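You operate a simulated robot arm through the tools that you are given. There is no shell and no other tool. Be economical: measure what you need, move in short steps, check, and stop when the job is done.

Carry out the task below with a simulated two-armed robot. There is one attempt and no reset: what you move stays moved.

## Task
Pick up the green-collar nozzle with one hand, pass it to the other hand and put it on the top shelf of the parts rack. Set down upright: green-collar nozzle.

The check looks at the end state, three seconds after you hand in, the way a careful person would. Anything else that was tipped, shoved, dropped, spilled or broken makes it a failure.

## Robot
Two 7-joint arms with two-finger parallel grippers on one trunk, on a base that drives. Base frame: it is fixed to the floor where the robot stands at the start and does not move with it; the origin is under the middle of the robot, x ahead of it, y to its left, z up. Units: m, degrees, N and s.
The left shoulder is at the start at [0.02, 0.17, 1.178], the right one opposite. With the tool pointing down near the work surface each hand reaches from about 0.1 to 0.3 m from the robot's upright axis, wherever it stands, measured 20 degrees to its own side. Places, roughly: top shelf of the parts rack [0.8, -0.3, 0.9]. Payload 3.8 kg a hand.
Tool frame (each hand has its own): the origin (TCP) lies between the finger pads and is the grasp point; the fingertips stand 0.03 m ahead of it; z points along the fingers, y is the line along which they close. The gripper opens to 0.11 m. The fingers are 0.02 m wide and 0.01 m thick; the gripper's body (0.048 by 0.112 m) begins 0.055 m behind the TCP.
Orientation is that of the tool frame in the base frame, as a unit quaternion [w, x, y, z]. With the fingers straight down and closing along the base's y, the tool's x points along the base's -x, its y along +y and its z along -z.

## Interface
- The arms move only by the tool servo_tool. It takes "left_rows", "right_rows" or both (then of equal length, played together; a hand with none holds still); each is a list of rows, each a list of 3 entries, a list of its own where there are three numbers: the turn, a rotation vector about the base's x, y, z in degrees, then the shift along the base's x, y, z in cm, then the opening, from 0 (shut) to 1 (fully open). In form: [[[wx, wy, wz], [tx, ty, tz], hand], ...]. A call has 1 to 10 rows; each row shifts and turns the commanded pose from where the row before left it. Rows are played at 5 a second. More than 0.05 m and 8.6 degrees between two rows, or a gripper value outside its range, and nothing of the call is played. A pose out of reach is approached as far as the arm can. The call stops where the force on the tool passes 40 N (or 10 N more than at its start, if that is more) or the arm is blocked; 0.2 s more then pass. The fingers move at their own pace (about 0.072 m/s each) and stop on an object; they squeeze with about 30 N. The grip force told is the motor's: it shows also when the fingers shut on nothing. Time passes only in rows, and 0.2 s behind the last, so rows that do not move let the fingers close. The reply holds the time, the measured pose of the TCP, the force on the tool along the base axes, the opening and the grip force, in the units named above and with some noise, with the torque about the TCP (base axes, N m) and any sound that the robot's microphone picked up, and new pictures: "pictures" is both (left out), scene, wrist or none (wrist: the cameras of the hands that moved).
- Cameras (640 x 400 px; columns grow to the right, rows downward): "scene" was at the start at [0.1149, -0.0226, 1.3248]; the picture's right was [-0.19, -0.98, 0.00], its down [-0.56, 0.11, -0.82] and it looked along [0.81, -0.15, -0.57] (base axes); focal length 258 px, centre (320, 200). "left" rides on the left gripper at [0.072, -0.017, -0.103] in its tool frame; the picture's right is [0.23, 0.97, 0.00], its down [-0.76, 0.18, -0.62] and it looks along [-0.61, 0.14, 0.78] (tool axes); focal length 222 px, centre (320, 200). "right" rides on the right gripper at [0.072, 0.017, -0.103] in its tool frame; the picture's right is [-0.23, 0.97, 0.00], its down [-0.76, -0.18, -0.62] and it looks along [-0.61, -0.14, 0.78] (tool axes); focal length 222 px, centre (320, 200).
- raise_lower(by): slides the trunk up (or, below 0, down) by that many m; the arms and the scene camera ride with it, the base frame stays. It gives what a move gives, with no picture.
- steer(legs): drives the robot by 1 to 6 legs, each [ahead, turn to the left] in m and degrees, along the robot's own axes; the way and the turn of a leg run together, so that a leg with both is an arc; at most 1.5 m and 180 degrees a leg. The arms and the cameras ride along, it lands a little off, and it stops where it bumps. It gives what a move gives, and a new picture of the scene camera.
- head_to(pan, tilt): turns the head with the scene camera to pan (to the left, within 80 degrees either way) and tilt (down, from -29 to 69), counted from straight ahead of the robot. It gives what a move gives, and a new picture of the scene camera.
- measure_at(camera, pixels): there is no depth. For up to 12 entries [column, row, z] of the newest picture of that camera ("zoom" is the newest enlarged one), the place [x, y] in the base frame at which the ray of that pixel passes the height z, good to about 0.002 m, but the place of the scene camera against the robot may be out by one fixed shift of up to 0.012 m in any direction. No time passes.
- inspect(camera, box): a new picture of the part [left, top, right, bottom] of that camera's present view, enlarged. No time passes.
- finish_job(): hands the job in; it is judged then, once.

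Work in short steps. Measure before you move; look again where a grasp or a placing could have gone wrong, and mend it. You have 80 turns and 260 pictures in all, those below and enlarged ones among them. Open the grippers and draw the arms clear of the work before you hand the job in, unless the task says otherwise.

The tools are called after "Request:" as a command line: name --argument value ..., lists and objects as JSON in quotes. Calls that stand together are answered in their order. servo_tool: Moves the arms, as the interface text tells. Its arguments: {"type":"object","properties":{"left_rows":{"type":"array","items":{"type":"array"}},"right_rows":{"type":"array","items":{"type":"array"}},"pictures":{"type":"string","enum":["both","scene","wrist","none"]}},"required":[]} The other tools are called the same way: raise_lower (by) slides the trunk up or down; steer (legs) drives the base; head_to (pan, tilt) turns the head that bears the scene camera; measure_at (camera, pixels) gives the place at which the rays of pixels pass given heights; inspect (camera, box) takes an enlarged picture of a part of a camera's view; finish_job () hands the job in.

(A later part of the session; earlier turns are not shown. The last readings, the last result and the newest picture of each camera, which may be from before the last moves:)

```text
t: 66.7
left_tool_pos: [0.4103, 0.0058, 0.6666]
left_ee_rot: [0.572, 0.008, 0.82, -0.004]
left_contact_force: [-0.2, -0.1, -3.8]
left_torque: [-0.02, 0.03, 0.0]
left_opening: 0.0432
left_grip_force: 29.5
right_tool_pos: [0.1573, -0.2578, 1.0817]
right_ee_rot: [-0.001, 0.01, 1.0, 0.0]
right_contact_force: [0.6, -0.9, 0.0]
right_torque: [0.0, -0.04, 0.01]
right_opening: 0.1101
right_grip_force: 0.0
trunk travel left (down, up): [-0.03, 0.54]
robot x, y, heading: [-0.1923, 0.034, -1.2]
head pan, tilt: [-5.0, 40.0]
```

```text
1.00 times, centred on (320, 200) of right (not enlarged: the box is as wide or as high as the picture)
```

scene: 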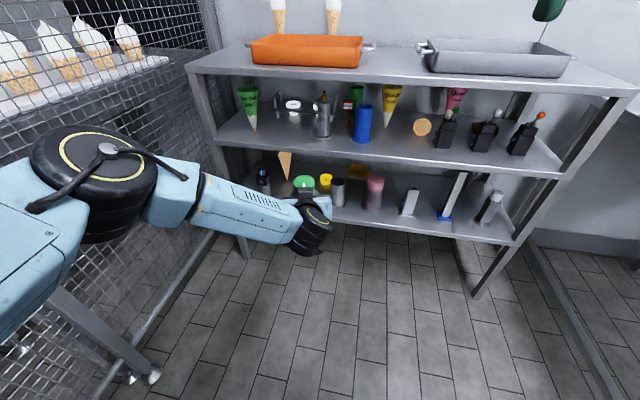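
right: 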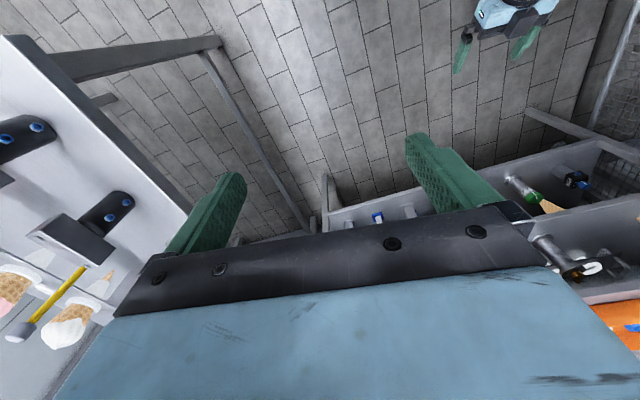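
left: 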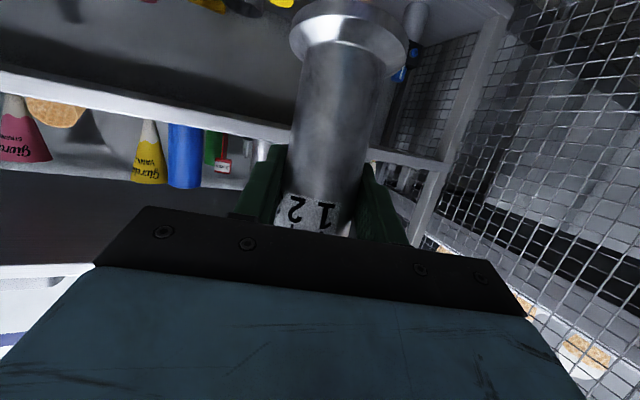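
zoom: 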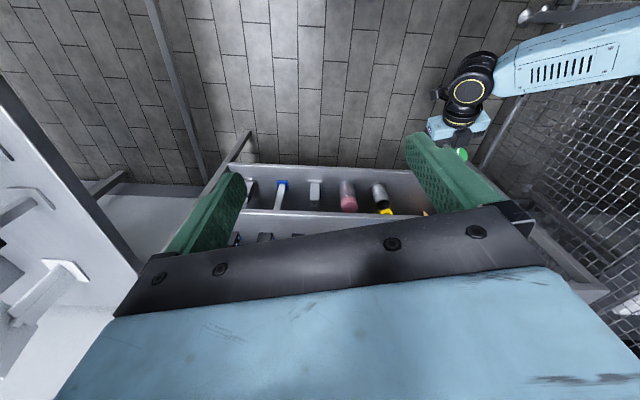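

The nozzle looks near upright. For the right hand to reach it pointing down, it must be higher: I raise the left hand 18 cm more and draw it back 8 cm.

Request:
servo_tool --left_rows '[[[0, 0, 0], [-0.4, 0, 1], 0], [[0, 0, 0], [-0.8, 0, 2], 0], [[0, 0, 0], [-0.8, 0, 2], 0], [[0, 0, 0], [-1, 0, 2], 0], [[0, 0, 0], [-1, 0, 2.5], 0], [[0, 0, 0], [-1, 0, 2.5], 0], [[0, 0, 0], [-1, 0, 2], 0], [[0, 0, 0], [-1, 0, 2], 0], [[0, 0, 0], [-0.7, 0, 1.5], 0], [[0, 0, 0], [-0.3, 0, 0.5], 0]]' --pictures "both"

Request:
inspect --camera "right" --box '[0, 0, 640, 400]'

```text
t: 68.9
left_tool_pos: [0.3303, 0.0058, 0.8473]
left_ee_rot: [0.573, 0.008, 0.819, -0.004]
left_contact_force: [0.8, -0.5, -2.4]
left_torque: [0.0, 0.03, -0.01]
left_opening: 0.0436
left_grip_force: 29.6
right_tool_pos: [0.1563, -0.2587, 1.0813]
right_ee_rot: [0.001, 0.01, 1.0, 0.0]
right_contact_force: [0.6, -0.5, 0.8]
right_torque: [0.03, -0.01, -0.03]
right_opening: 0.1101
right_grip_force: 0.0
trunk travel left (down, up): [-0.03, 0.54]
robot x, y, heading: [-0.1997, 0.036, -1.4]
head pan, tilt: [-5.0, 40.0]
```

scene: 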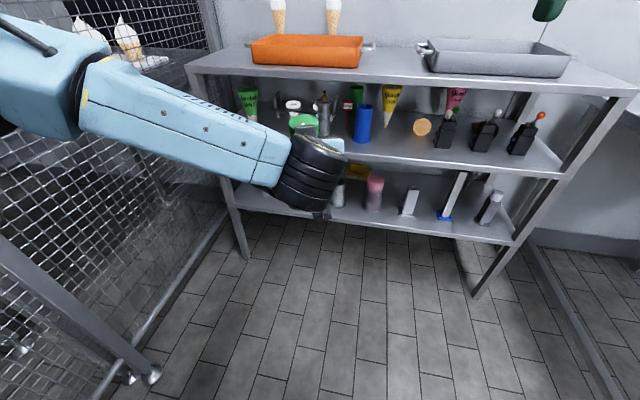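
left: 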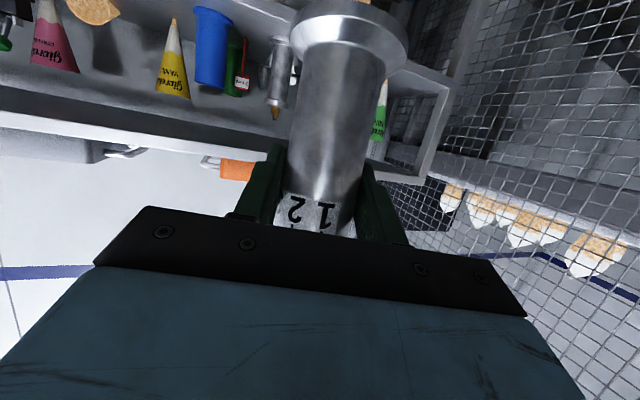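

```text
1.00 times, centred on (320, 200) of right (not enlarged: the box is as wide or as high as the picture)
```

zoom: 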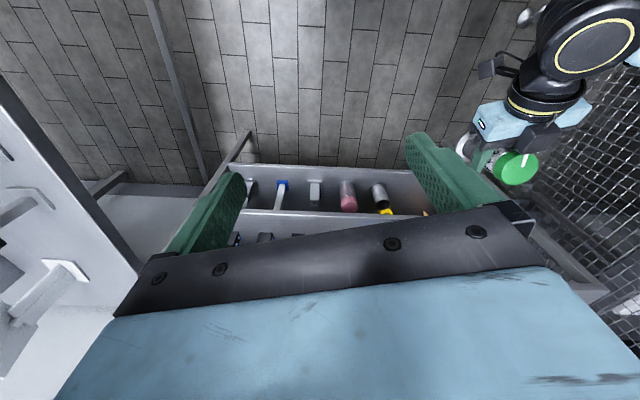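

The grip is stable. I zoom the right camera on the nozzle to measure its lean and the collar's place.

Request:
inspect --camera "right" --box '[430, 100, 590, 200]'

Request:
inspect --camera "scene" --box '[260, 90, 380, 165]'

Request:
measure_at --camera "scene" --pixels '[[303, 121, 0.88], [303, 121, 0.89], [303, 121, 0.9], [303, 121, 0.91], [303, 121, 0.92]]'

```text
4.00 times, centred on (510, 150) of right
```

zoom: 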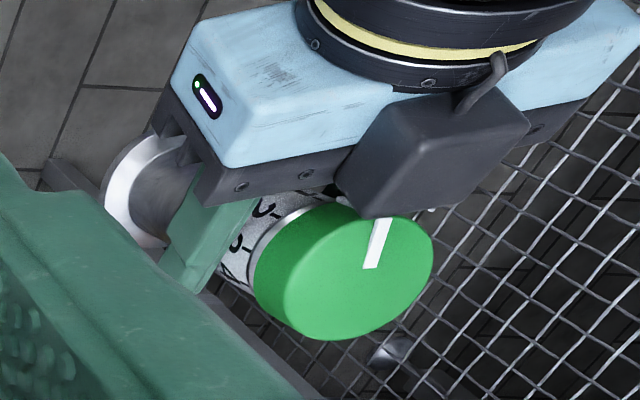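

```text
5.33 times, centred on (320, 128) of scene
```

zoom: 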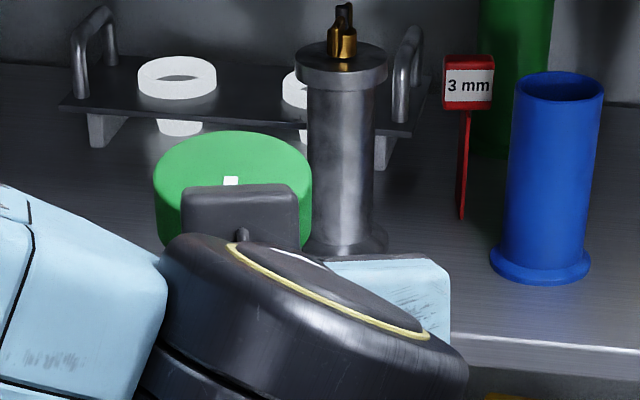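

```text
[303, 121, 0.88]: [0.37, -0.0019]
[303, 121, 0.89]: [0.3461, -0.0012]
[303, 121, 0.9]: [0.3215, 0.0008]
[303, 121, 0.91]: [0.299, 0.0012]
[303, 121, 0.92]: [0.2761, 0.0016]
```

I re-zoom the right view and measure flange centre and collar top to get the lean.

Request:
inspect --camera "right" --box '[430, 100, 590, 200]'

Request:
measure_at --camera "zoom" --pixels '[[357, 272, 0.88], [357, 272, 0.89], [357, 272, 0.9], [357, 272, 0.91], [150, 192, 0.76], [150, 192, 0.77], [150, 192, 0.78], [405, 140, 0.9], [405, 140, 0.92]]'

```text
4.00 times, centred on (510, 150) of right
```

zoom: 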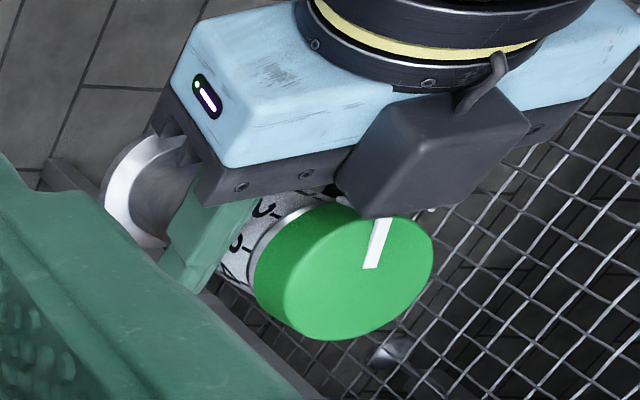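

```text
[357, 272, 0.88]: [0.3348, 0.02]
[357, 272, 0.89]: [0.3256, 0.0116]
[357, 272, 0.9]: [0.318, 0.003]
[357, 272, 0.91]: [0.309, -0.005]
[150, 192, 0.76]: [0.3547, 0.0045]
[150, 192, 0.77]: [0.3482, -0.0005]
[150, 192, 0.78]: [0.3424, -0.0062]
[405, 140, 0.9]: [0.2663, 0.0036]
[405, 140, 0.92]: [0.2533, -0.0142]
```

Collar top is at about (0.321, 0.004, 0.898) and the flange at (0.35, 0.0, 0.768): it leans ~12° toward the robot, so I undo the pitch with the left hand, and bring the right hand above the nozzle at a safe height.

Request:
servo_tool --left_rows '[[[0, 2, 0], [0, 0, 0], 0], [[0, 2, 0], [0, 0, 0], 0], [[0, 2, 0], [0, 0, 0], 0], [[0, 2, 0], [0, 0, 0], 0], [[0, 2, 0], [0, 0, 0], 0], [[0, 2, 0], [0, 0, 0], 0], [[0, 0, 0], [0, 0, 0], 0], [[0, 0, 0], [0, 0, 0], 0]]' --right_rows '[[[0, 0, 0], [2.2, 3.31, 0], 0.82], [[0, 0, 0], [2.2, 3.31, 0], 0.82], [[0, 0, 0], [2.2, 3.31, 0], 0.82], [[0, 0, 0], [2.2, 3.31, 0], 0.82], [[0, 0, 0], [2.2, 3.31, 0], 0.82], [[0, 0, 0], [2.2, 3.31, 0], 0.82], [[0, 0, 0], [2.2, 3.31, 0], 0.82], [[0, 0, 0], [2.2, 3.31, 0], 0.82]]' --pictures "both"

```text
t: 70.7
left_tool_pos: [0.331, 0.0074, 0.8453]
left_ee_rot: [0.484, 0.009, 0.875, -0.006]
left_contact_force: [0.5, -0.2, -3.1]
left_torque: [-0.01, 0.0, 0.02]
left_opening: 0.0434
left_grip_force: 30.1
right_tool_pos: [0.3098, -0.0232, 1.0785]
right_ee_rot: [0.001, 0.009, 1.0, 0.0]
right_contact_force: [0.2, -0.5, -0.6]
right_torque: [0.02, 0.03, 0.01]
right_opening: 0.0903
right_grip_force: 0.0
right hand out of reach, approached as far as the arm can: row 7, 8
trunk travel left (down, up): [-0.03, 0.54]
robot x, y, heading: [-0.1939, 0.0291, -1.2]
head pan, tilt: [-5.0, 40.0]
```

scene: 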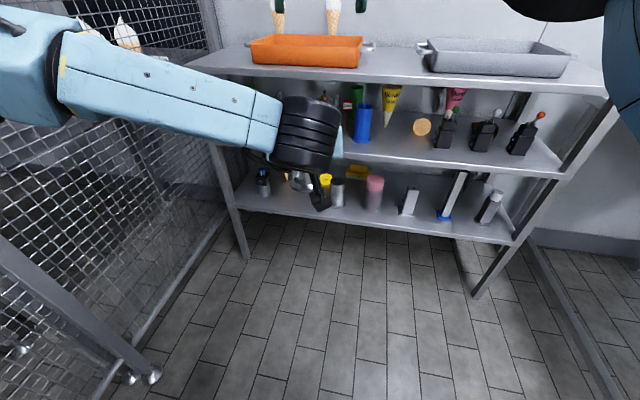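
right: 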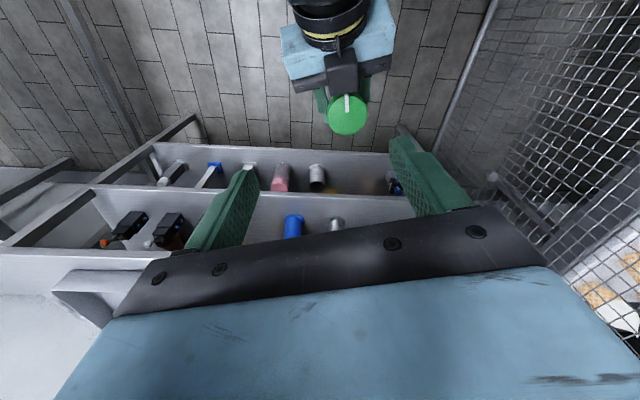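
left: 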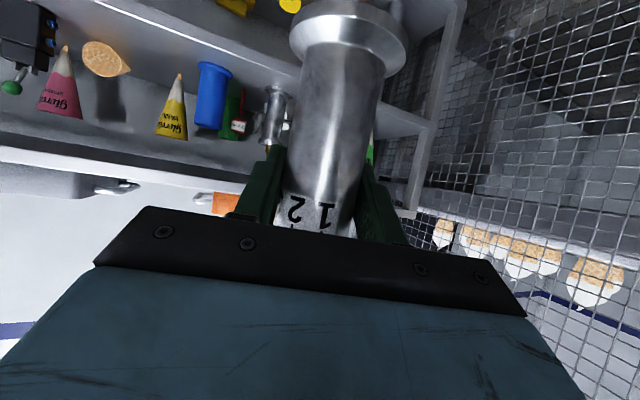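

The collar now looks flat from above ((347,115)). The right arm is near its reach limit, so I bring the left hand 5 cm back and 6 cm to the right instead.

Request:
servo_tool --left_rows '[[[0, 0, 0], [-1, -1.2, 0], 0], [[0, 0, 0], [-1, -1.2, 0], 0], [[0, 0, 0], [-1, -1.2, 0], 0], [[0, 0, 0], [-1, -1.2, 0], 0], [[0, 0, 0], [-1, -1.2, 0], 0], [[0, 0, 0], [0, 0, 0], 0]]' --right_rows '[[[0, 0, 0], [-0.6, -0.5, 0], 0.82], [[0, 0, 0], [-0.6, -0.5, -0.5], 0.82], [[0, 0, 0], [-0.6, -0.5, -1], 0.82], [[0, 0, 0], [-0.6, -0.5, -1], 0.82], [[0, 0, 0], [-0.6, -0.5, -1], 0.82], [[0, 0, 0], [0, 0, 0], 0.82]]' --pictures "wrist"

Request:
measure_at --camera "right" --pixels '[[320, 200, 0.9]]'

```text
t: 72.1
left_tool_pos: [0.2807, -0.0528, 0.846]
left_ee_rot: [0.484, 0.007, 0.875, -0.005]
left_contact_force: [-0.7, 0.7, -3.2]
left_torque: [0.0, 0.0, -0.02]
left_opening: 0.0434
left_grip_force: 29.9
right_tool_pos: [0.2774, -0.0446, 1.0446]
right_ee_rot: [0.0, 0.011, 1.0, 0.001]
right_contact_force: [0.6, -0.3, -0.5]
right_torque: [-0.02, -0.02, 0.01]
right_opening: 0.0901
right_grip_force: 0.0
trunk travel left (down, up): [-0.03, 0.54]
robot x, y, heading: [-0.1922, 0.0325, -1.2]
head pan, tilt: [-5.0, 40.0]
```

right: 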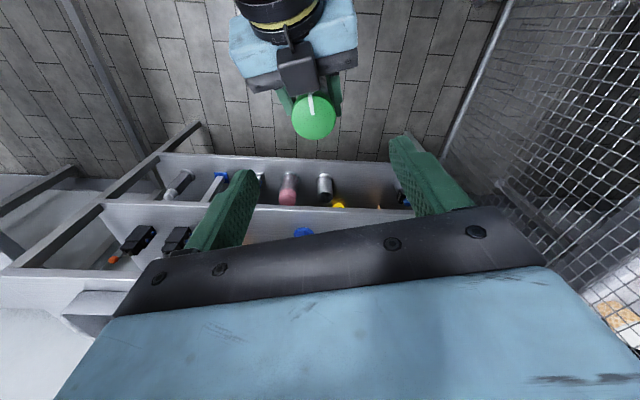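
left: 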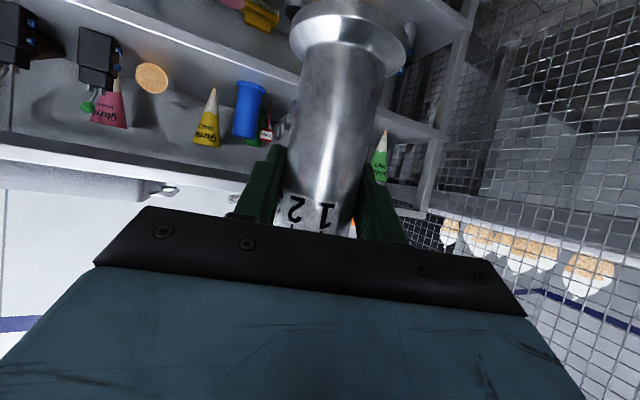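

```text
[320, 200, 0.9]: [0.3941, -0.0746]
```

I measure the collar top (313,116) in the right picture at z ≈ 0.898.

Request:
measure_at --camera "right" --pixels '[[313, 116, 0.89], [313, 116, 0.9], [293, 116, 0.895], [336, 116, 0.895], [313, 140, 0.895], [313, 94, 0.895]]'

Request:
inspect --camera "right" --box '[250, 50, 380, 150]'

```text
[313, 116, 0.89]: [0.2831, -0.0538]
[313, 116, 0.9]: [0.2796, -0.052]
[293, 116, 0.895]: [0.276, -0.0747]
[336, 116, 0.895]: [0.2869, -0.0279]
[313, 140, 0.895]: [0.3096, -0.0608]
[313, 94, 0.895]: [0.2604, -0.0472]
```

```text
4.00 times, centred on (315, 100) of right
```

zoom: 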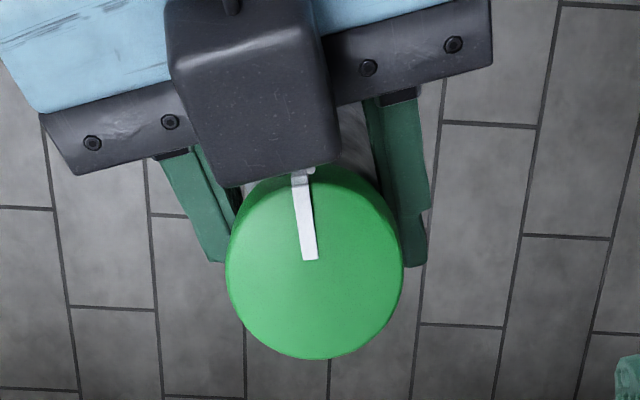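

Collar centre is (0.281, -0.053), top z ≈ 0.897; a dark box on the left hand stands just behind it. I descend over the collar in small steps, stopping short first.

Request:
servo_tool --right_rows '[[[0, 0, 0], [0.8, -0.85, -2], 0.82], [[0, 0, 0], [0, 0, -3], 0.82], [[0, 0, 0], [0, 0, -3], 0.82], [[0, 0, 0], [0, 0, -2.5], 0.82], [[0, 0, 0], [0, 0, -1.5], 0.82], [[0, 0, 0], [0, 0, 0], 0.82]]' --pictures "both"

```text
t: 73.5
left_tool_pos: [0.2812, -0.0531, 0.8473]
left_ee_rot: [0.484, 0.009, 0.875, -0.005]
left_contact_force: [0.2, 0.8, -3.0]
left_torque: [0.02, -0.01, -0.01]
left_opening: 0.0433
left_grip_force: 30.1
right_tool_pos: [0.2857, -0.0521, 0.9261]
right_ee_rot: [0.0, 0.01, 1.0, 0.0]
right_contact_force: [0.3, -0.4, 0.6]
right_torque: [0.0, 0.01, 0.04]
right_opening: 0.09
right_grip_force: 0.0
trunk travel left (down, up): [-0.03, 0.54]
robot x, y, heading: [-0.1941, 0.0317, -1.2]
head pan, tilt: [-5.0, 40.0]
```

scene: 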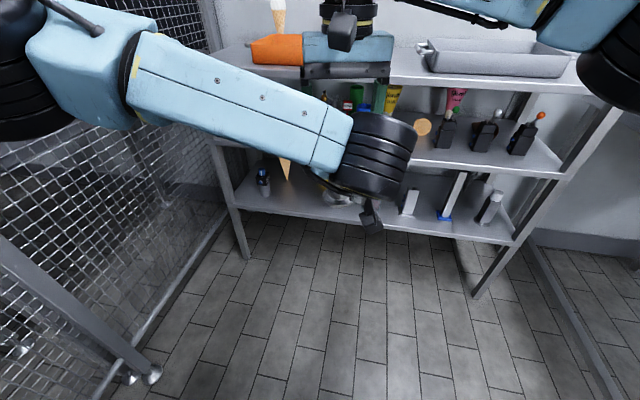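
right: 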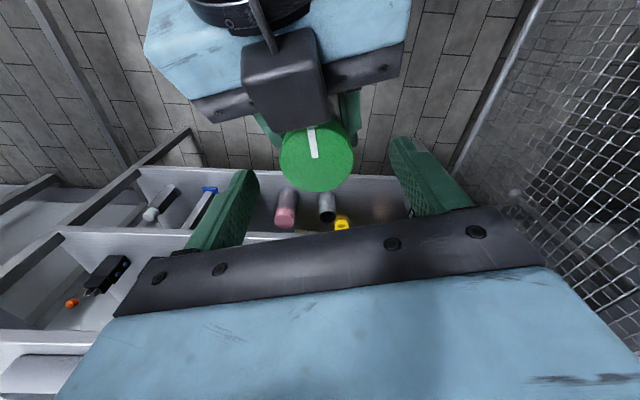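

The collar sits between the right fingers with even margins. I descend the last 2.9 cm in 1 cm steps.

Request:
servo_tool --right_rows '[[[0, 0, 0], [0, 0, -1], 0.82], [[0, 0, 0], [0, 0, -1], 0.82], [[0, 0, 0], [0, 0, -0.9], 0.82], [[0, 0, 0], [0, 0, 0], 0.82]]' --pictures "wrist"

```text
t: 74.5
left_tool_pos: [0.2809, -0.0528, 0.846]
left_ee_rot: [0.484, 0.007, 0.875, -0.004]
left_contact_force: [-0.5, 0.3, -3.1]
left_torque: [-0.01, 0.0, 0.01]
left_opening: 0.0433
left_grip_force: 29.8
right_tool_pos: [0.2868, -0.0534, 0.8957]
right_ee_rot: [0.0, 0.011, 1.0, 0.0]
right_contact_force: [-0.5, 0.4, 1.2]
right_torque: [-0.01, -0.03, -0.01]
right_opening: 0.09
right_grip_force: 0.1
trunk travel left (down, up): [-0.03, 0.54]
robot x, y, heading: [-0.1931, 0.0332, -1.4]
head pan, tilt: [-5.0, 40.0]
```

right: 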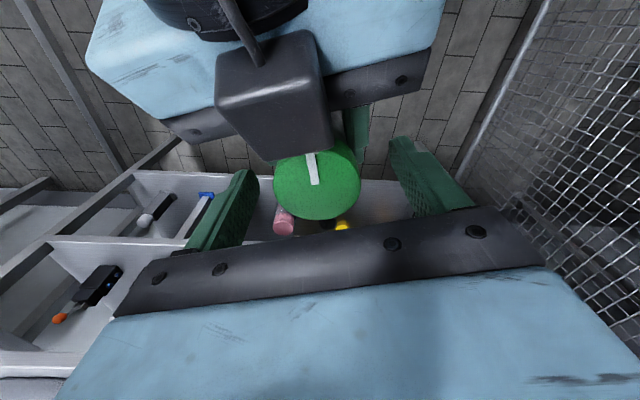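

I verify that the collar's centre lines up with the TCP before closing.

Request:
measure_at --camera "right" --pixels '[[317, 184, 0.895], [317, 184, 0.9], [317, 219, 0.895], [274, 186, 0.89], [361, 186, 0.89]]'

Request:
inspect --camera "right" --box '[180, 100, 480, 270]'

```text
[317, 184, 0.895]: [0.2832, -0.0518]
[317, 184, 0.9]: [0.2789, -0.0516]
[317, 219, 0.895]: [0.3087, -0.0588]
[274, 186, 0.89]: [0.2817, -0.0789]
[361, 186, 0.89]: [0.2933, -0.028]
```

```text
2.13 times, centred on (330, 185) of right
```

zoom: 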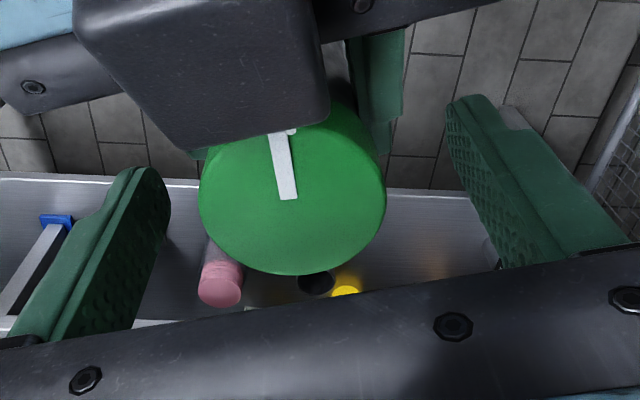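

The collar is centred within 4 mm of the TCP and the fingertips reach ~3 cm below its top. I close the right hand.

Request:
servo_tool --right_rows '[[[0, 0, 0], [0, 0, 0], 0.65], [[0, 0, 0], [0, 0, 0], 0.55], [[0, 0, 0], [0, 0, 0], 0.45], [[0, 0, 0], [0, 0, 0], 0.2], [[0, 0, 0], [0, 0, 0], 0.0], [[0, 0, 0], [0, 0, 0], 0.0], [[0, 0, 0], [0, 0, 0], 0.0]]' --pictures "wrist"

```text
t: 76.1
left_tool_pos: [0.2819, -0.053, 0.8461]
left_ee_rot: [0.484, 0.007, 0.875, -0.005]
left_contact_force: [-2.5, 12.4, -2.0]
left_torque: [-0.31, -0.11, 0.0]
left_opening: 0.0434
left_grip_force: 30.0
right_tool_pos: [0.2865, -0.0531, 0.8957]
right_ee_rot: [0.0, 0.012, 1.0, -0.001]
right_contact_force: [3.0, -11.1, -0.2]
right_torque: [-0.28, -0.06, 0.03]
right_opening: 0.0491
right_grip_force: 29.9
trunk travel left (down, up): [-0.03, 0.54]
robot x, y, heading: [-0.1987, 0.0326, -1.4]
head pan, tilt: [-5.0, 40.0]
```

right: 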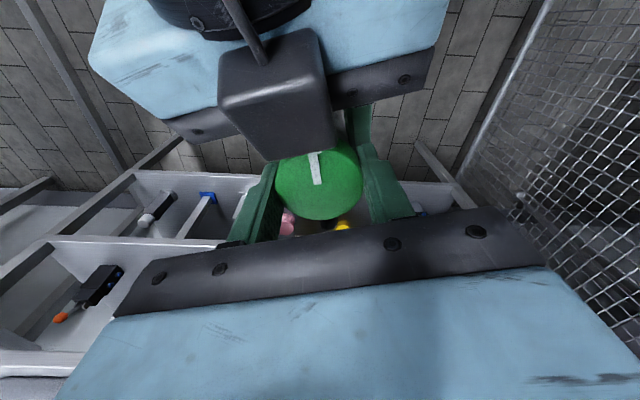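

Both hands hold it (right 0.049 m, 30 N). I open the left hand fully.

Request:
servo_tool --left_rows '[[[0, 0, 0], [0, 0, 0], 0.5], [[0, 0, 0], [0, 0, 0], 0.7], [[0, 0, 0], [0, 0, 0], 1], [[0, 0, 0], [0, 0, 0], 1], [[0, 0, 0], [0, 0, 0], 1]]' --pictures "wrist"

```text
t: 77.3
left_tool_pos: [0.2807, -0.0533, 0.8467]
left_ee_rot: [0.484, 0.007, 0.875, -0.005]
left_contact_force: [-0.8, -0.3, 0.0]
left_torque: [-0.01, 0.0, -0.01]
left_opening: 0.1101
left_grip_force: 0.0
right_tool_pos: [0.2857, -0.0526, 0.8957]
right_ee_rot: [0.001, 0.011, 1.0, 0.0]
right_contact_force: [0.6, -0.2, 0.7]
right_torque: [0.0, -0.01, 0.03]
right_opening: 0.0489
right_grip_force: 30.2
trunk travel left (down, up): [-0.03, 0.54]
robot x, y, heading: [-0.1945, 0.0354, -1.3]
head pan, tilt: [-5.0, 40.0]
```

left: 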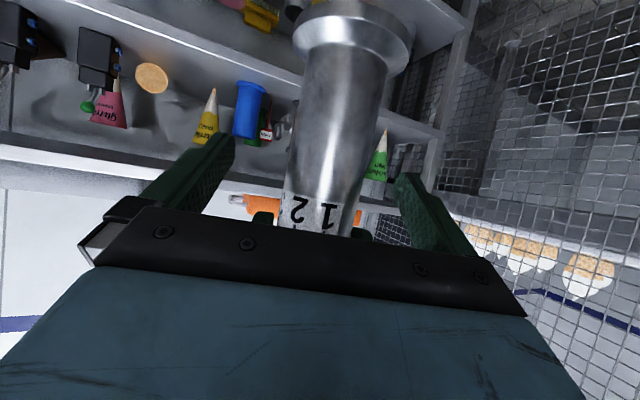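

The right hand alone holds the nozzle. I draw the left hand straight back 9 cm.

Request:
servo_tool --left_rows '[[[0, 0, 0], [-1.5, 0, 0], 1], [[0, 0, 0], [-1.5, 0, 0], 1], [[0, 0, 0], [-1.5, 0, 0], 1], [[0, 0, 0], [-1.5, 0, 0], 1], [[0, 0, 0], [-1.5, 0, 0], 1], [[0, 0, 0], [-1.5, 0, 0], 1]]' --pictures "both"

```text
t: 78.7
left_tool_pos: [0.1926, -0.0541, 0.8469]
left_ee_rot: [0.484, 0.007, 0.875, -0.004]
left_contact_force: [-0.1, -1.0, 0.1]
left_torque: [0.0, -0.02, -0.02]
left_opening: 0.1098
left_grip_force: 0.2
right_tool_pos: [0.2861, -0.052, 0.8972]
right_ee_rot: [0.0, 0.011, 1.0, 0.0]
right_contact_force: [0.8, 0.1, 0.8]
right_torque: [-0.02, -0.01, 0.01]
right_opening: 0.0487
right_grip_force: 29.9
trunk travel left (down, up): [-0.03, 0.54]
robot x, y, heading: [-0.1956, 0.0315, -1.0]
head pan, tilt: [-5.0, 40.0]
```

scene: 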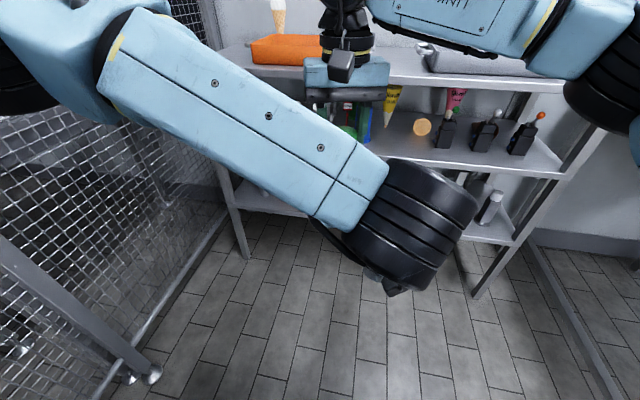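
left: 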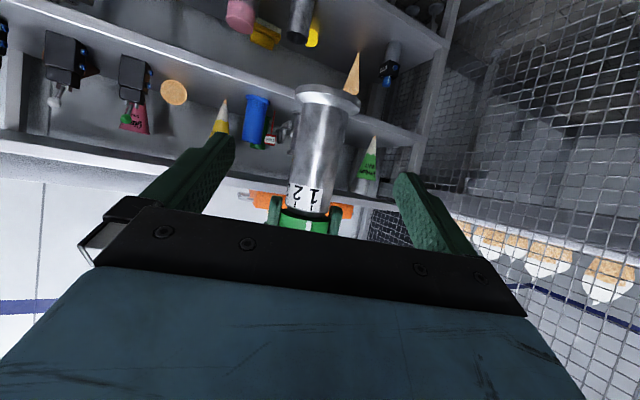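

The hand-over is done. I raise the trunk 0.2 m so the nozzle clears the top shelf, and move the left hand aside to the left.

Request:
raise_lower --by 0.22

Request:
servo_tool --left_rows '[[[0, 0, 0], [-0.5, 2.5, 0], 1], [[0, 0, 0], [-0.5, 2.5, 0], 1], [[0, 0, 0], [-0.5, 2.5, 0], 1], [[0, 0, 0], [-0.5, 2.5, 0], 1], [[0, 0, 0], [0, 2.5, 0], 1], [[0, 0, 0], [0, 2.5, 0], 1]]' --pictures "none"

Request:
head_to --pan -20 --tilt 35

Request:
inspect --camera "right" --box '[0, 0, 640, 400]'

```text
t: 81.0
left_tool_pos: [0.1924, -0.0537, 1.0667]
left_ee_rot: [0.484, 0.007, 0.875, -0.004]
left_contact_force: [0.4, -0.1, 0.3]
left_torque: [0.0, -0.01, 0.03]
left_opening: 0.1104
left_grip_force: 0.2
right_tool_pos: [0.2865, -0.0525, 1.1153]
right_ee_rot: [0.0, 0.012, 1.0, 0.0]
right_contact_force: [0.5, 0.9, -3.7]
right_torque: [0.0, -0.01, -0.01]
right_opening: 0.0485
right_grip_force: 29.5
trunk travel left (down, up): [-0.25, 0.32]
robot x, y, heading: [-0.1992, 0.033, -1.3]
head pan, tilt: [-5.0, 40.0]
```

```text
t: 82.4
left_tool_pos: [0.1712, 0.0965, 1.0671]
left_ee_rot: [0.484, 0.008, 0.875, -0.005]
left_contact_force: [0.4, -0.5, 0.2]
left_torque: [0.0, -0.03, -0.04]
left_opening: 0.11
left_grip_force: 0.0
right_tool_pos: [0.2865, -0.0517, 1.1154]
right_ee_rot: [0.001, 0.011, 1.0, 0.0]
right_contact_force: [0.0, 0.4, -4.2]
right_torque: [0.02, -0.01, 0.02]
right_opening: 0.0486
right_grip_force: 30.1
trunk travel left (down, up): [-0.25, 0.32]
robot x, y, heading: [-0.1974, 0.0339, -1.3]
head pan, tilt: [-5.0, 40.0]
```

```text
t: 83.2
left_tool_pos: [0.1713, 0.0948, 1.0671]
left_ee_rot: [0.483, 0.007, 0.875, -0.004]
left_contact_force: [0.3, 1.1, 0.3]
left_torque: [0.01, -0.01, -0.01]
left_opening: 0.11
left_grip_force: 0.0
right_tool_pos: [0.2858, -0.052, 1.115]
right_ee_rot: [0.0, 0.01, 1.0, 0.0]
right_contact_force: [-0.4, 0.8, -2.6]
right_torque: [0.04, 0.04, 0.01]
right_opening: 0.0487
right_grip_force: 30.1
trunk travel left (down, up): [-0.25, 0.32]
robot x, y, heading: [-0.1947, 0.0306, -1.2]
head pan, tilt: [-20.0, 35.0]
```

scene: 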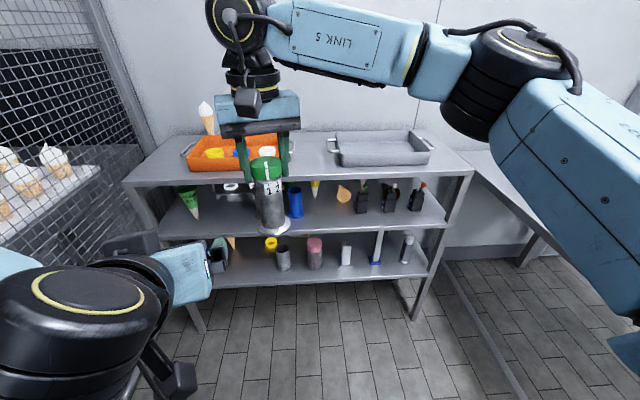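

```text
1.00 times, centred on (320, 200) of right (not enlarged: the box is as wide or as high as the picture)
```

zoom: 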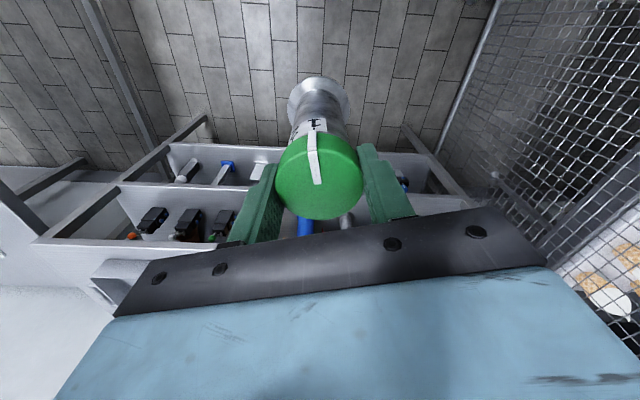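

I measure the top shelf's free spots: orange tray's right handle end (~297,145), grey tray's left handle (328,143), tray fronts and shelf edges; and zoom on the gap.

Request:
inspect --camera "scene" --box '[180, 110, 480, 250]'

Request:
measure_at --camera "scene" --pixels '[[328, 150, 0.91], [340, 167, 0.91], [430, 163, 0.91], [310, 178, 0.91], [310, 160, 0.91], [472, 171, 0.91], [123, 184, 0.91], [432, 145, 0.95], [450, 165, 0.91], [310, 140, 0.91]]'

```text
2.13 times, centred on (330, 180) of scene
```

zoom: 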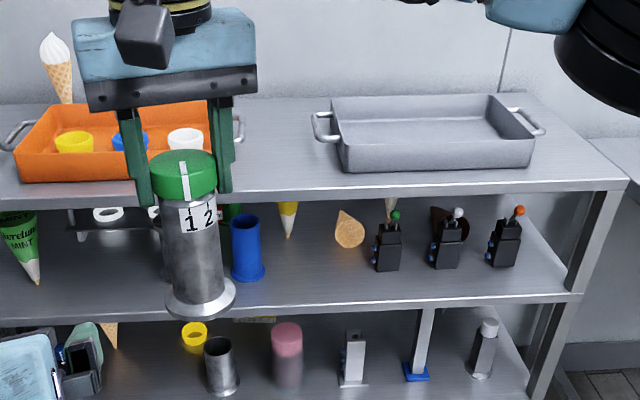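

```text
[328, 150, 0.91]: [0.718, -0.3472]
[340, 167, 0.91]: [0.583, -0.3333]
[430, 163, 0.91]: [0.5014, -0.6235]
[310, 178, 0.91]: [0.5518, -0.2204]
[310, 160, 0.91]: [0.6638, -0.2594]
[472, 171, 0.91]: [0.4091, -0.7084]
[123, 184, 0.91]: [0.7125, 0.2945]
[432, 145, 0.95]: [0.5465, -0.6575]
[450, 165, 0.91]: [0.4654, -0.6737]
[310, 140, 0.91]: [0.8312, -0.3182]
```

The gap between the trays is clear near (0.62, -0.24), front edge there at about (0.55, -0.22). I test how far the right hand can extend (4 cm forward) before choosing the base pose.

Request:
servo_tool --right_rows '[[[0, 0, 0], [1, -0.5, 0], 0], [[0, 0, 0], [1.5, -0.5, 0], 0], [[0, 0, 0], [1.5, -0.5, 0], 0], [[0, 0, 0], [1.5, -0.5, 0], 0], [[0, 0, 0], [1, 0, 0], 0]]' --pictures "none"

```text
t: 84.4
left_tool_pos: [0.1725, 0.0951, 1.0665]
left_ee_rot: [0.484, 0.008, 0.875, -0.005]
left_contact_force: [-0.6, -0.6, 0.8]
left_torque: [0.0, 0.0, -0.02]
left_opening: 0.11
left_grip_force: 0.1
right_tool_pos: [0.3517, -0.0717, 1.1147]
right_ee_rot: [0.0, 0.011, 1.0, 0.0]
right_contact_force: [0.1, -0.2, -2.3]
right_torque: [0.02, 0.01, 0.02]
right_opening: 0.0489
right_grip_force: 30.2
trunk travel left (down, up): [-0.25, 0.32]
robot x, y, heading: [-0.1935, 0.0353, -1.2]
head pan, tilt: [-20.0, 35.0]
```

Reach is fine: F ≈ 0.55 m. I turn right ~12° and drive 0.25 m so the nozzle nears the gap, bottom at ~0.985 above the shelf.

Request:
steer --legs '[[0, -11.8], [0.24, 0]]'

Request:
inspect --camera "right" --box '[0, 0, 640, 400]'

```text
t: 87.0
left_tool_pos: [0.418, -0.0416, 1.0648]
left_ee_rot: [0.48, 0.102, 0.869, -0.057]
left_contact_force: [0.7, 0.4, -0.1]
left_torque: [-0.01, -0.02, -0.03]
left_opening: 0.1103
left_grip_force: 0.0
right_tool_pos: [0.5558, -0.2447, 1.1143]
right_ee_rot: [0.0, 0.118, 0.993, 0.0]
right_contact_force: [0.1, 0.3, -3.2]
right_torque: [-0.02, -0.04, -0.01]
right_opening: 0.0488
right_grip_force: 29.9
trunk travel left (down, up): [-0.25, 0.32]
robot x, y, heading: [0.0441, -0.0266, -13.4]
head pan, tilt: [-20.0, 35.0]
```

scene: 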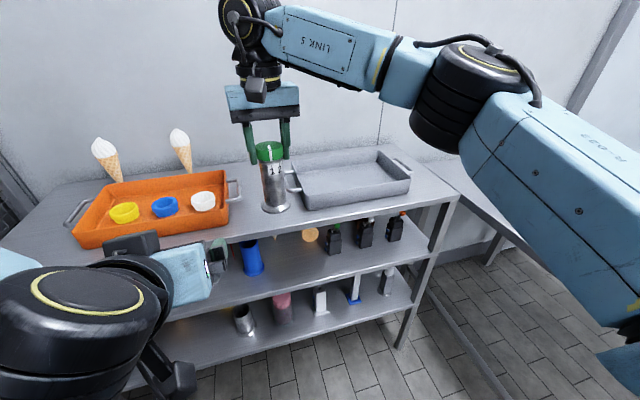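

```text
1.00 times, centred on (320, 200) of right (not enlarged: the box is as wide or as high as the picture)
```

zoom: 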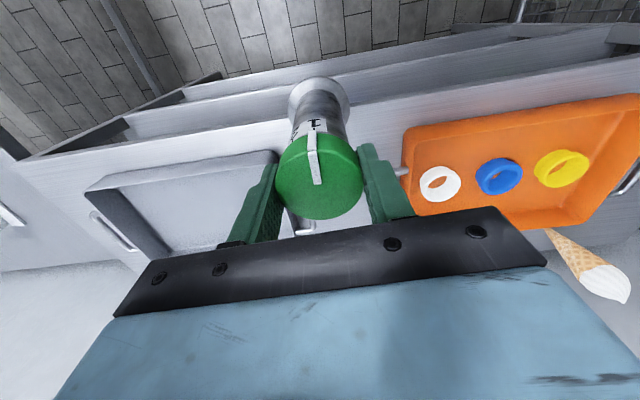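

I zoom on the gap to measure the trays' corners and handles against the nozzle.

Request:
inspect --camera "scene" --box '[190, 130, 350, 250]'

Request:
measure_at --camera "zoom" --pixels '[[150, 360, 0.91], [180, 240, 0.93], [465, 305, 0.91], [390, 215, 0.93], [410, 245, 0.93], [340, 362, 0.91], [342, 310, 0.985], [322, 85, 1.115]]'

Request:
inspect --camera "right" --box '[220, 60, 460, 240]'

Request:
measure_at --camera "zoom" --pixels '[[265, 90, 0.98], [265, 90, 0.99], [265, 300, 1.11], [265, 300, 1.12]]'

```text
3.33 times, centred on (270, 190) of scene
```

zoom: 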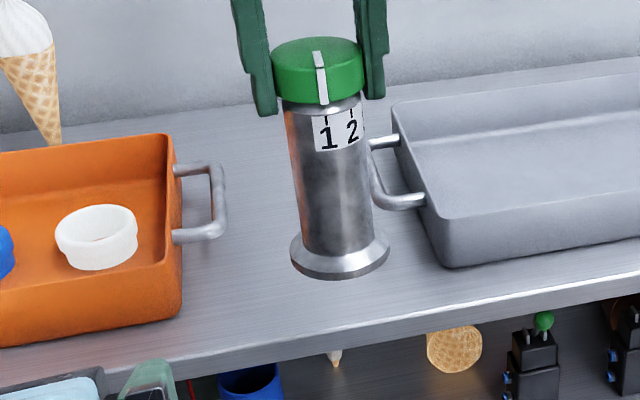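

```text
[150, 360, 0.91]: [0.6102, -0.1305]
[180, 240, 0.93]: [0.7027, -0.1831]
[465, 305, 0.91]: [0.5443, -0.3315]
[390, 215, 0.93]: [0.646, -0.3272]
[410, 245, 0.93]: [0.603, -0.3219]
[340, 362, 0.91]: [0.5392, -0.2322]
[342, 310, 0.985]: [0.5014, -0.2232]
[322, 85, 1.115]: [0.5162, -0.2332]
```

```text
2.22 times, centred on (340, 150) of right
```

zoom: 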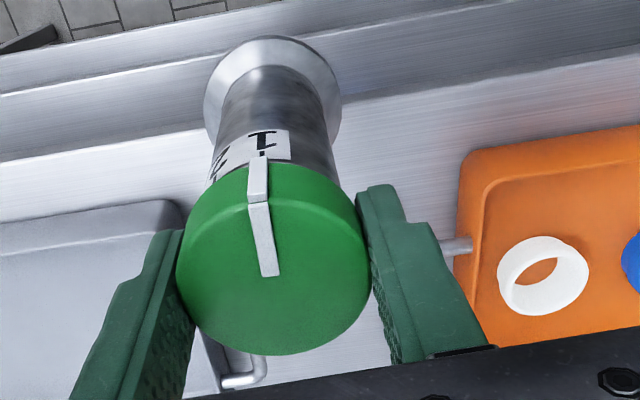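

```text
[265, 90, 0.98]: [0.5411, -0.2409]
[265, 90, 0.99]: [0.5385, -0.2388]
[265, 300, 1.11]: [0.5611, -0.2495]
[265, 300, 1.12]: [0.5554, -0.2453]
```

The nozzle leans ~5° forward in the grip; the gap's grey handle is at y ≈ -0.325 and the edge at x ≈ 0.555. I correct the lean by a small counter-turn with a 1 cm shift left, then drive 6.5 cm on.

Request:
servo_tool --right_rows '[[[-0.58, -2.43, 0], [0, 0.5, 0], 0], [[-0.58, -2.43, 0], [0, 0.5, 0], 0], [[0, 0, 0], [0, 0, 0], 0]]' --pictures "none"

Request:
steer --legs '[[0.065, 0]]'

Request:
inspect --camera "scene" --box '[180, 130, 370, 270]'

Request:
inspect --camera "right" --box '[220, 60, 460, 240]'

Request:
measure_at --camera "zoom" --pixels '[[272, 95, 0.98], [272, 95, 0.99], [272, 280, 1.11], [272, 280, 1.12]]'

```text
t: 87.8
left_tool_pos: [0.416, -0.0416, 1.0666]
left_ee_rot: [0.481, 0.102, 0.869, -0.057]
left_contact_force: [0.6, -0.3, 0.6]
left_torque: [-0.03, -0.01, 0.01]
left_opening: 0.11
left_grip_force: 0.0
right_tool_pos: [0.5539, -0.234, 1.1159]
right_ee_rot: [0.043, 0.119, 0.992, -0.005]
right_contact_force: [-0.8, -0.4, -3.3]
right_torque: [0.0, 0.01, 0.01]
right_opening: 0.0487
right_grip_force: 29.5
trunk travel left (down, up): [-0.25, 0.32]
robot x, y, heading: [0.0413, -0.0251, -13.7]
head pan, tilt: [-20.0, 35.0]
```

```text
t: 88.8
left_tool_pos: [0.4784, -0.0566, 1.0656]
left_ee_rot: [0.48, 0.102, 0.869, -0.057]
left_contact_force: [-0.6, 0.0, -0.7]
left_torque: [-0.01, 0.03, 0.04]
left_opening: 0.1099
left_grip_force: 0.1
right_tool_pos: [0.6184, -0.2491, 1.115]
right_ee_rot: [0.045, 0.118, 0.992, -0.005]
right_contact_force: [0.0, 0.2, -3.3]
right_torque: [0.0, -0.03, 0.06]
right_opening: 0.0485
right_grip_force: 30.4
trunk travel left (down, up): [-0.25, 0.32]
robot x, y, heading: [0.106, -0.0422, -13.4]
head pan, tilt: [-20.0, 35.0]
```

scene: 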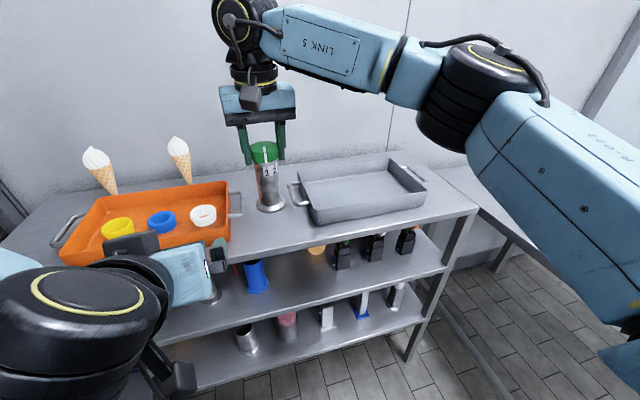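

```text
2.86 times, centred on (275, 200) of scene
```

zoom: 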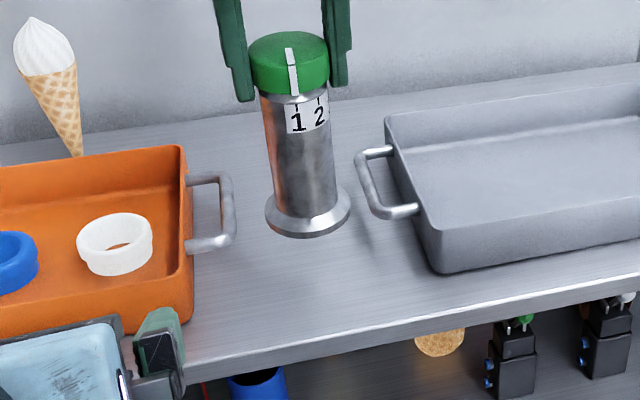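

```text
2.22 times, centred on (340, 150) of right
```

zoom: 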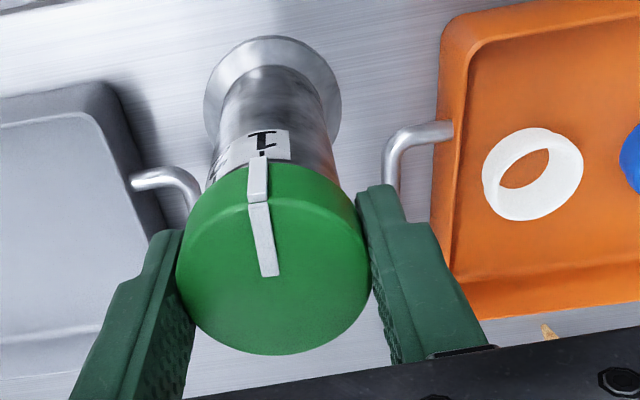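

```text
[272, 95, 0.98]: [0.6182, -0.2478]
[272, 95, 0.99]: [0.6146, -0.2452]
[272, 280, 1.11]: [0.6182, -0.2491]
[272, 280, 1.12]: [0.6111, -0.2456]
```

The nozzle reads upright (flange and collar both at ≈(0.616, -0.247)) and sits mid-gap. I lower it 5.5 cm with the right arm, then look.

Request:
servo_tool --right_rows '[[[0, 0, 0], [0, 0, -1], 0], [[0, 0, 0], [0, 0, -1.5], 0], [[0, 0, 0], [0, 0, -1.5], 0], [[0, 0, 0], [0, 0, -1], 0], [[0, 0, 0], [0, 0, -0.5], 0], [[0, 0, 0], [0, 0, 0], 0]]' --pictures "scene"

Request:
inspect --camera "scene" --box '[200, 130, 350, 240]'

```text
t: 90.2
left_tool_pos: [0.479, -0.0555, 1.0651]
left_ee_rot: [0.481, 0.101, 0.869, -0.057]
left_contact_force: [0.5, -0.1, 0.8]
left_torque: [0.0, -0.05, 0.02]
left_opening: 0.11
left_grip_force: 0.0
right_tool_pos: [0.6176, -0.2483, 1.0616]
right_ee_rot: [0.043, 0.118, 0.992, -0.005]
right_contact_force: [0.0, -0.4, -2.2]
right_torque: [0.02, -0.01, 0.01]
right_opening: 0.0487
right_grip_force: 30.1
trunk travel left (down, up): [-0.25, 0.32]
robot x, y, heading: [0.106, -0.0384, -13.3]
head pan, tilt: [-20.0, 35.0]
```

scene: 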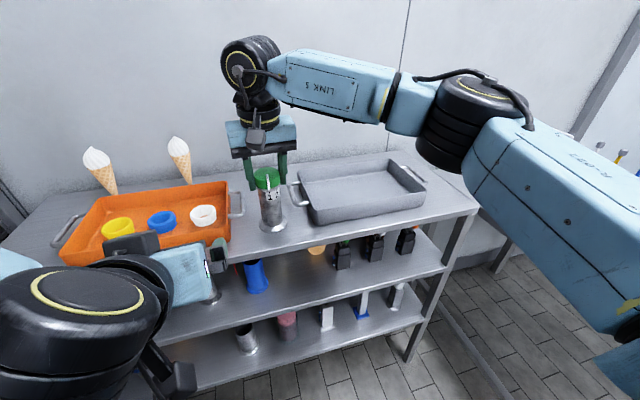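

```text
3.64 times, centred on (275, 185) of scene
```

zoom: 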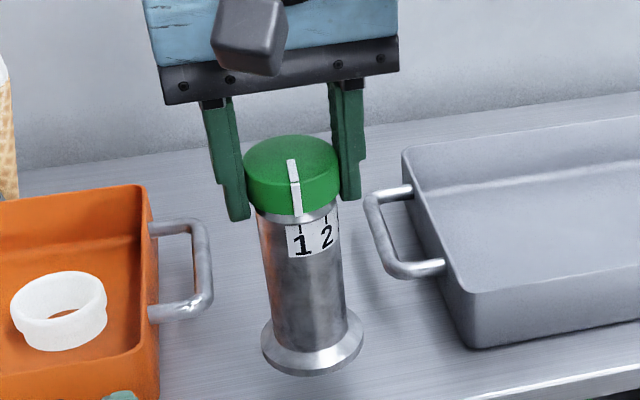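

It hangs just above the shelf between the handles. I go down in 4 mm steps and watch the force.

Request:
servo_tool --right_rows '[[[0, 0, 0], [0, 0, -0.4], 0], [[0, 0, 0], [0, 0, -0.4], 0], [[0, 0, 0], [0, 0, -0.4], 0], [[0, 0, 0], [0, 0, 0], 0]]' --pictures "none"

```text
t: 91.2
left_tool_pos: [0.4775, -0.0559, 1.0647]
left_ee_rot: [0.48, 0.102, 0.869, -0.057]
left_contact_force: [0.2, 0.4, 0.4]
left_torque: [-0.01, -0.01, 0.0]
left_opening: 0.1099
left_grip_force: 0.0
right_tool_pos: [0.6189, -0.2471, 1.0489]
right_ee_rot: [0.044, 0.118, 0.992, -0.005]
right_contact_force: [0.1, -0.4, -3.3]
right_torque: [0.01, 0.01, -0.01]
right_opening: 0.0487
right_grip_force: 29.7
trunk travel left (down, up): [-0.25, 0.32]
robot x, y, heading: [0.1091, -0.0416, -13.3]
head pan, tilt: [-20.0, 35.0]
```

Weight still hangs on the hand (-3 N), no contact yet. I go on in 3 mm steps.

Request:
servo_tool --right_rows '[[[0, 0, 0], [0, 0, -0.3], 0], [[0, 0, 0], [0, 0, -0.3], 0], [[0, 0, 0], [0, 0, -0.3], 0], [[0, 0, 0], [0, 0, 0], 0]]' --pictures "scene"

Request:
inspect --camera "scene" --box '[200, 130, 350, 240]'

```text
t: 92.2
left_tool_pos: [0.4791, -0.0565, 1.0663]
left_ee_rot: [0.481, 0.102, 0.869, -0.056]
left_contact_force: [0.0, 0.1, 0.2]
left_torque: [0.0, 0.01, 0.01]
left_opening: 0.1102
left_grip_force: 0.1
right_tool_pos: [0.6176, -0.2484, 1.0391]
right_ee_rot: [0.043, 0.118, 0.992, -0.005]
right_contact_force: [-0.3, 0.0, -1.4]
right_torque: [0.05, -0.02, -0.01]
right_opening: 0.0489
right_grip_force: 29.8
trunk travel left (down, up): [-0.25, 0.32]
robot x, y, heading: [0.1081, -0.0417, -13.4]
head pan, tilt: [-20.0, 35.0]
```

scene: 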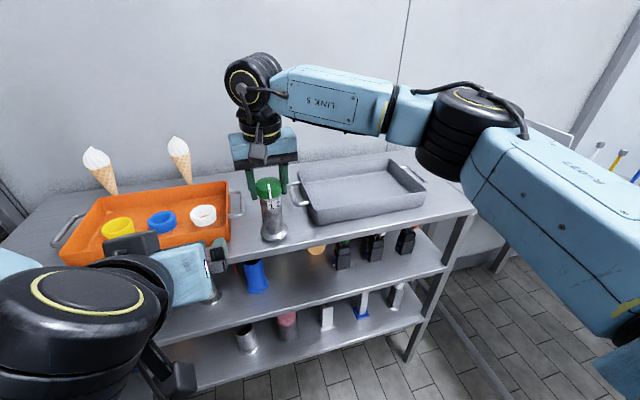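

```text
3.64 times, centred on (275, 185) of scene
```

zoom: 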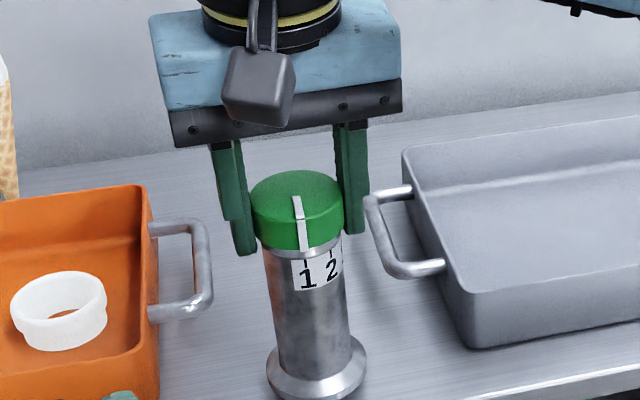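

The force eased to -1.4 N, maybe first touch. Two more 3 mm steps.

Request:
servo_tool --right_rows '[[[0, 0, 0], [0, 0, -0.3], 0], [[0, 0, 0], [0, 0, -0.2], 0], [[0, 0, 0], [0, 0, 0], 0]]' --pictures "none"

```text
t: 93.0
left_tool_pos: [0.4786, -0.0575, 1.0662]
left_ee_rot: [0.481, 0.101, 0.869, -0.056]
left_contact_force: [-0.2, 0.5, 0.2]
left_torque: [-0.05, 0.01, -0.01]
left_opening: 0.1099
left_grip_force: 0.1
right_tool_pos: [0.6175, -0.2477, 1.034]
right_ee_rot: [0.043, 0.118, 0.992, -0.005]
right_contact_force: [-0.3, 0.4, -2.6]
right_torque: [0.0, 0.01, 0.0]
right_opening: 0.0485
right_grip_force: 30.0
trunk travel left (down, up): [-0.25, 0.32]
robot x, y, heading: [0.1047, -0.0433, -13.5]
head pan, tilt: [-20.0, 35.0]
```

Still hanging. I continue in 3 mm steps.

Request:
servo_tool --right_rows '[[[0, 0, 0], [0, 0, -0.3], 0], [[0, 0, 0], [0, 0, -0.3], 0], [[0, 0, 0], [0, 0, 0], 0]]' --pictures "none"

```text
t: 93.8
left_tool_pos: [0.4774, -0.0564, 1.0665]
left_ee_rot: [0.481, 0.102, 0.869, -0.057]
left_contact_force: [-0.1, -0.1, 0.3]
left_torque: [-0.01, -0.01, 0.01]
left_opening: 0.1103
left_grip_force: 0.1
right_tool_pos: [0.6164, -0.2483, 1.0309]
right_ee_rot: [0.046, 0.118, 0.992, -0.004]
right_contact_force: [-0.3, -0.4, 11.2]
right_torque: [-0.03, 0.42, 0.01]
right_opening: 0.0486
right_grip_force: 30.1
trunk travel left (down, up): [-0.25, 0.32]
robot x, y, heading: [0.1086, -0.0388, -13.8]
head pan, tilt: [-20.0, 35.0]
```

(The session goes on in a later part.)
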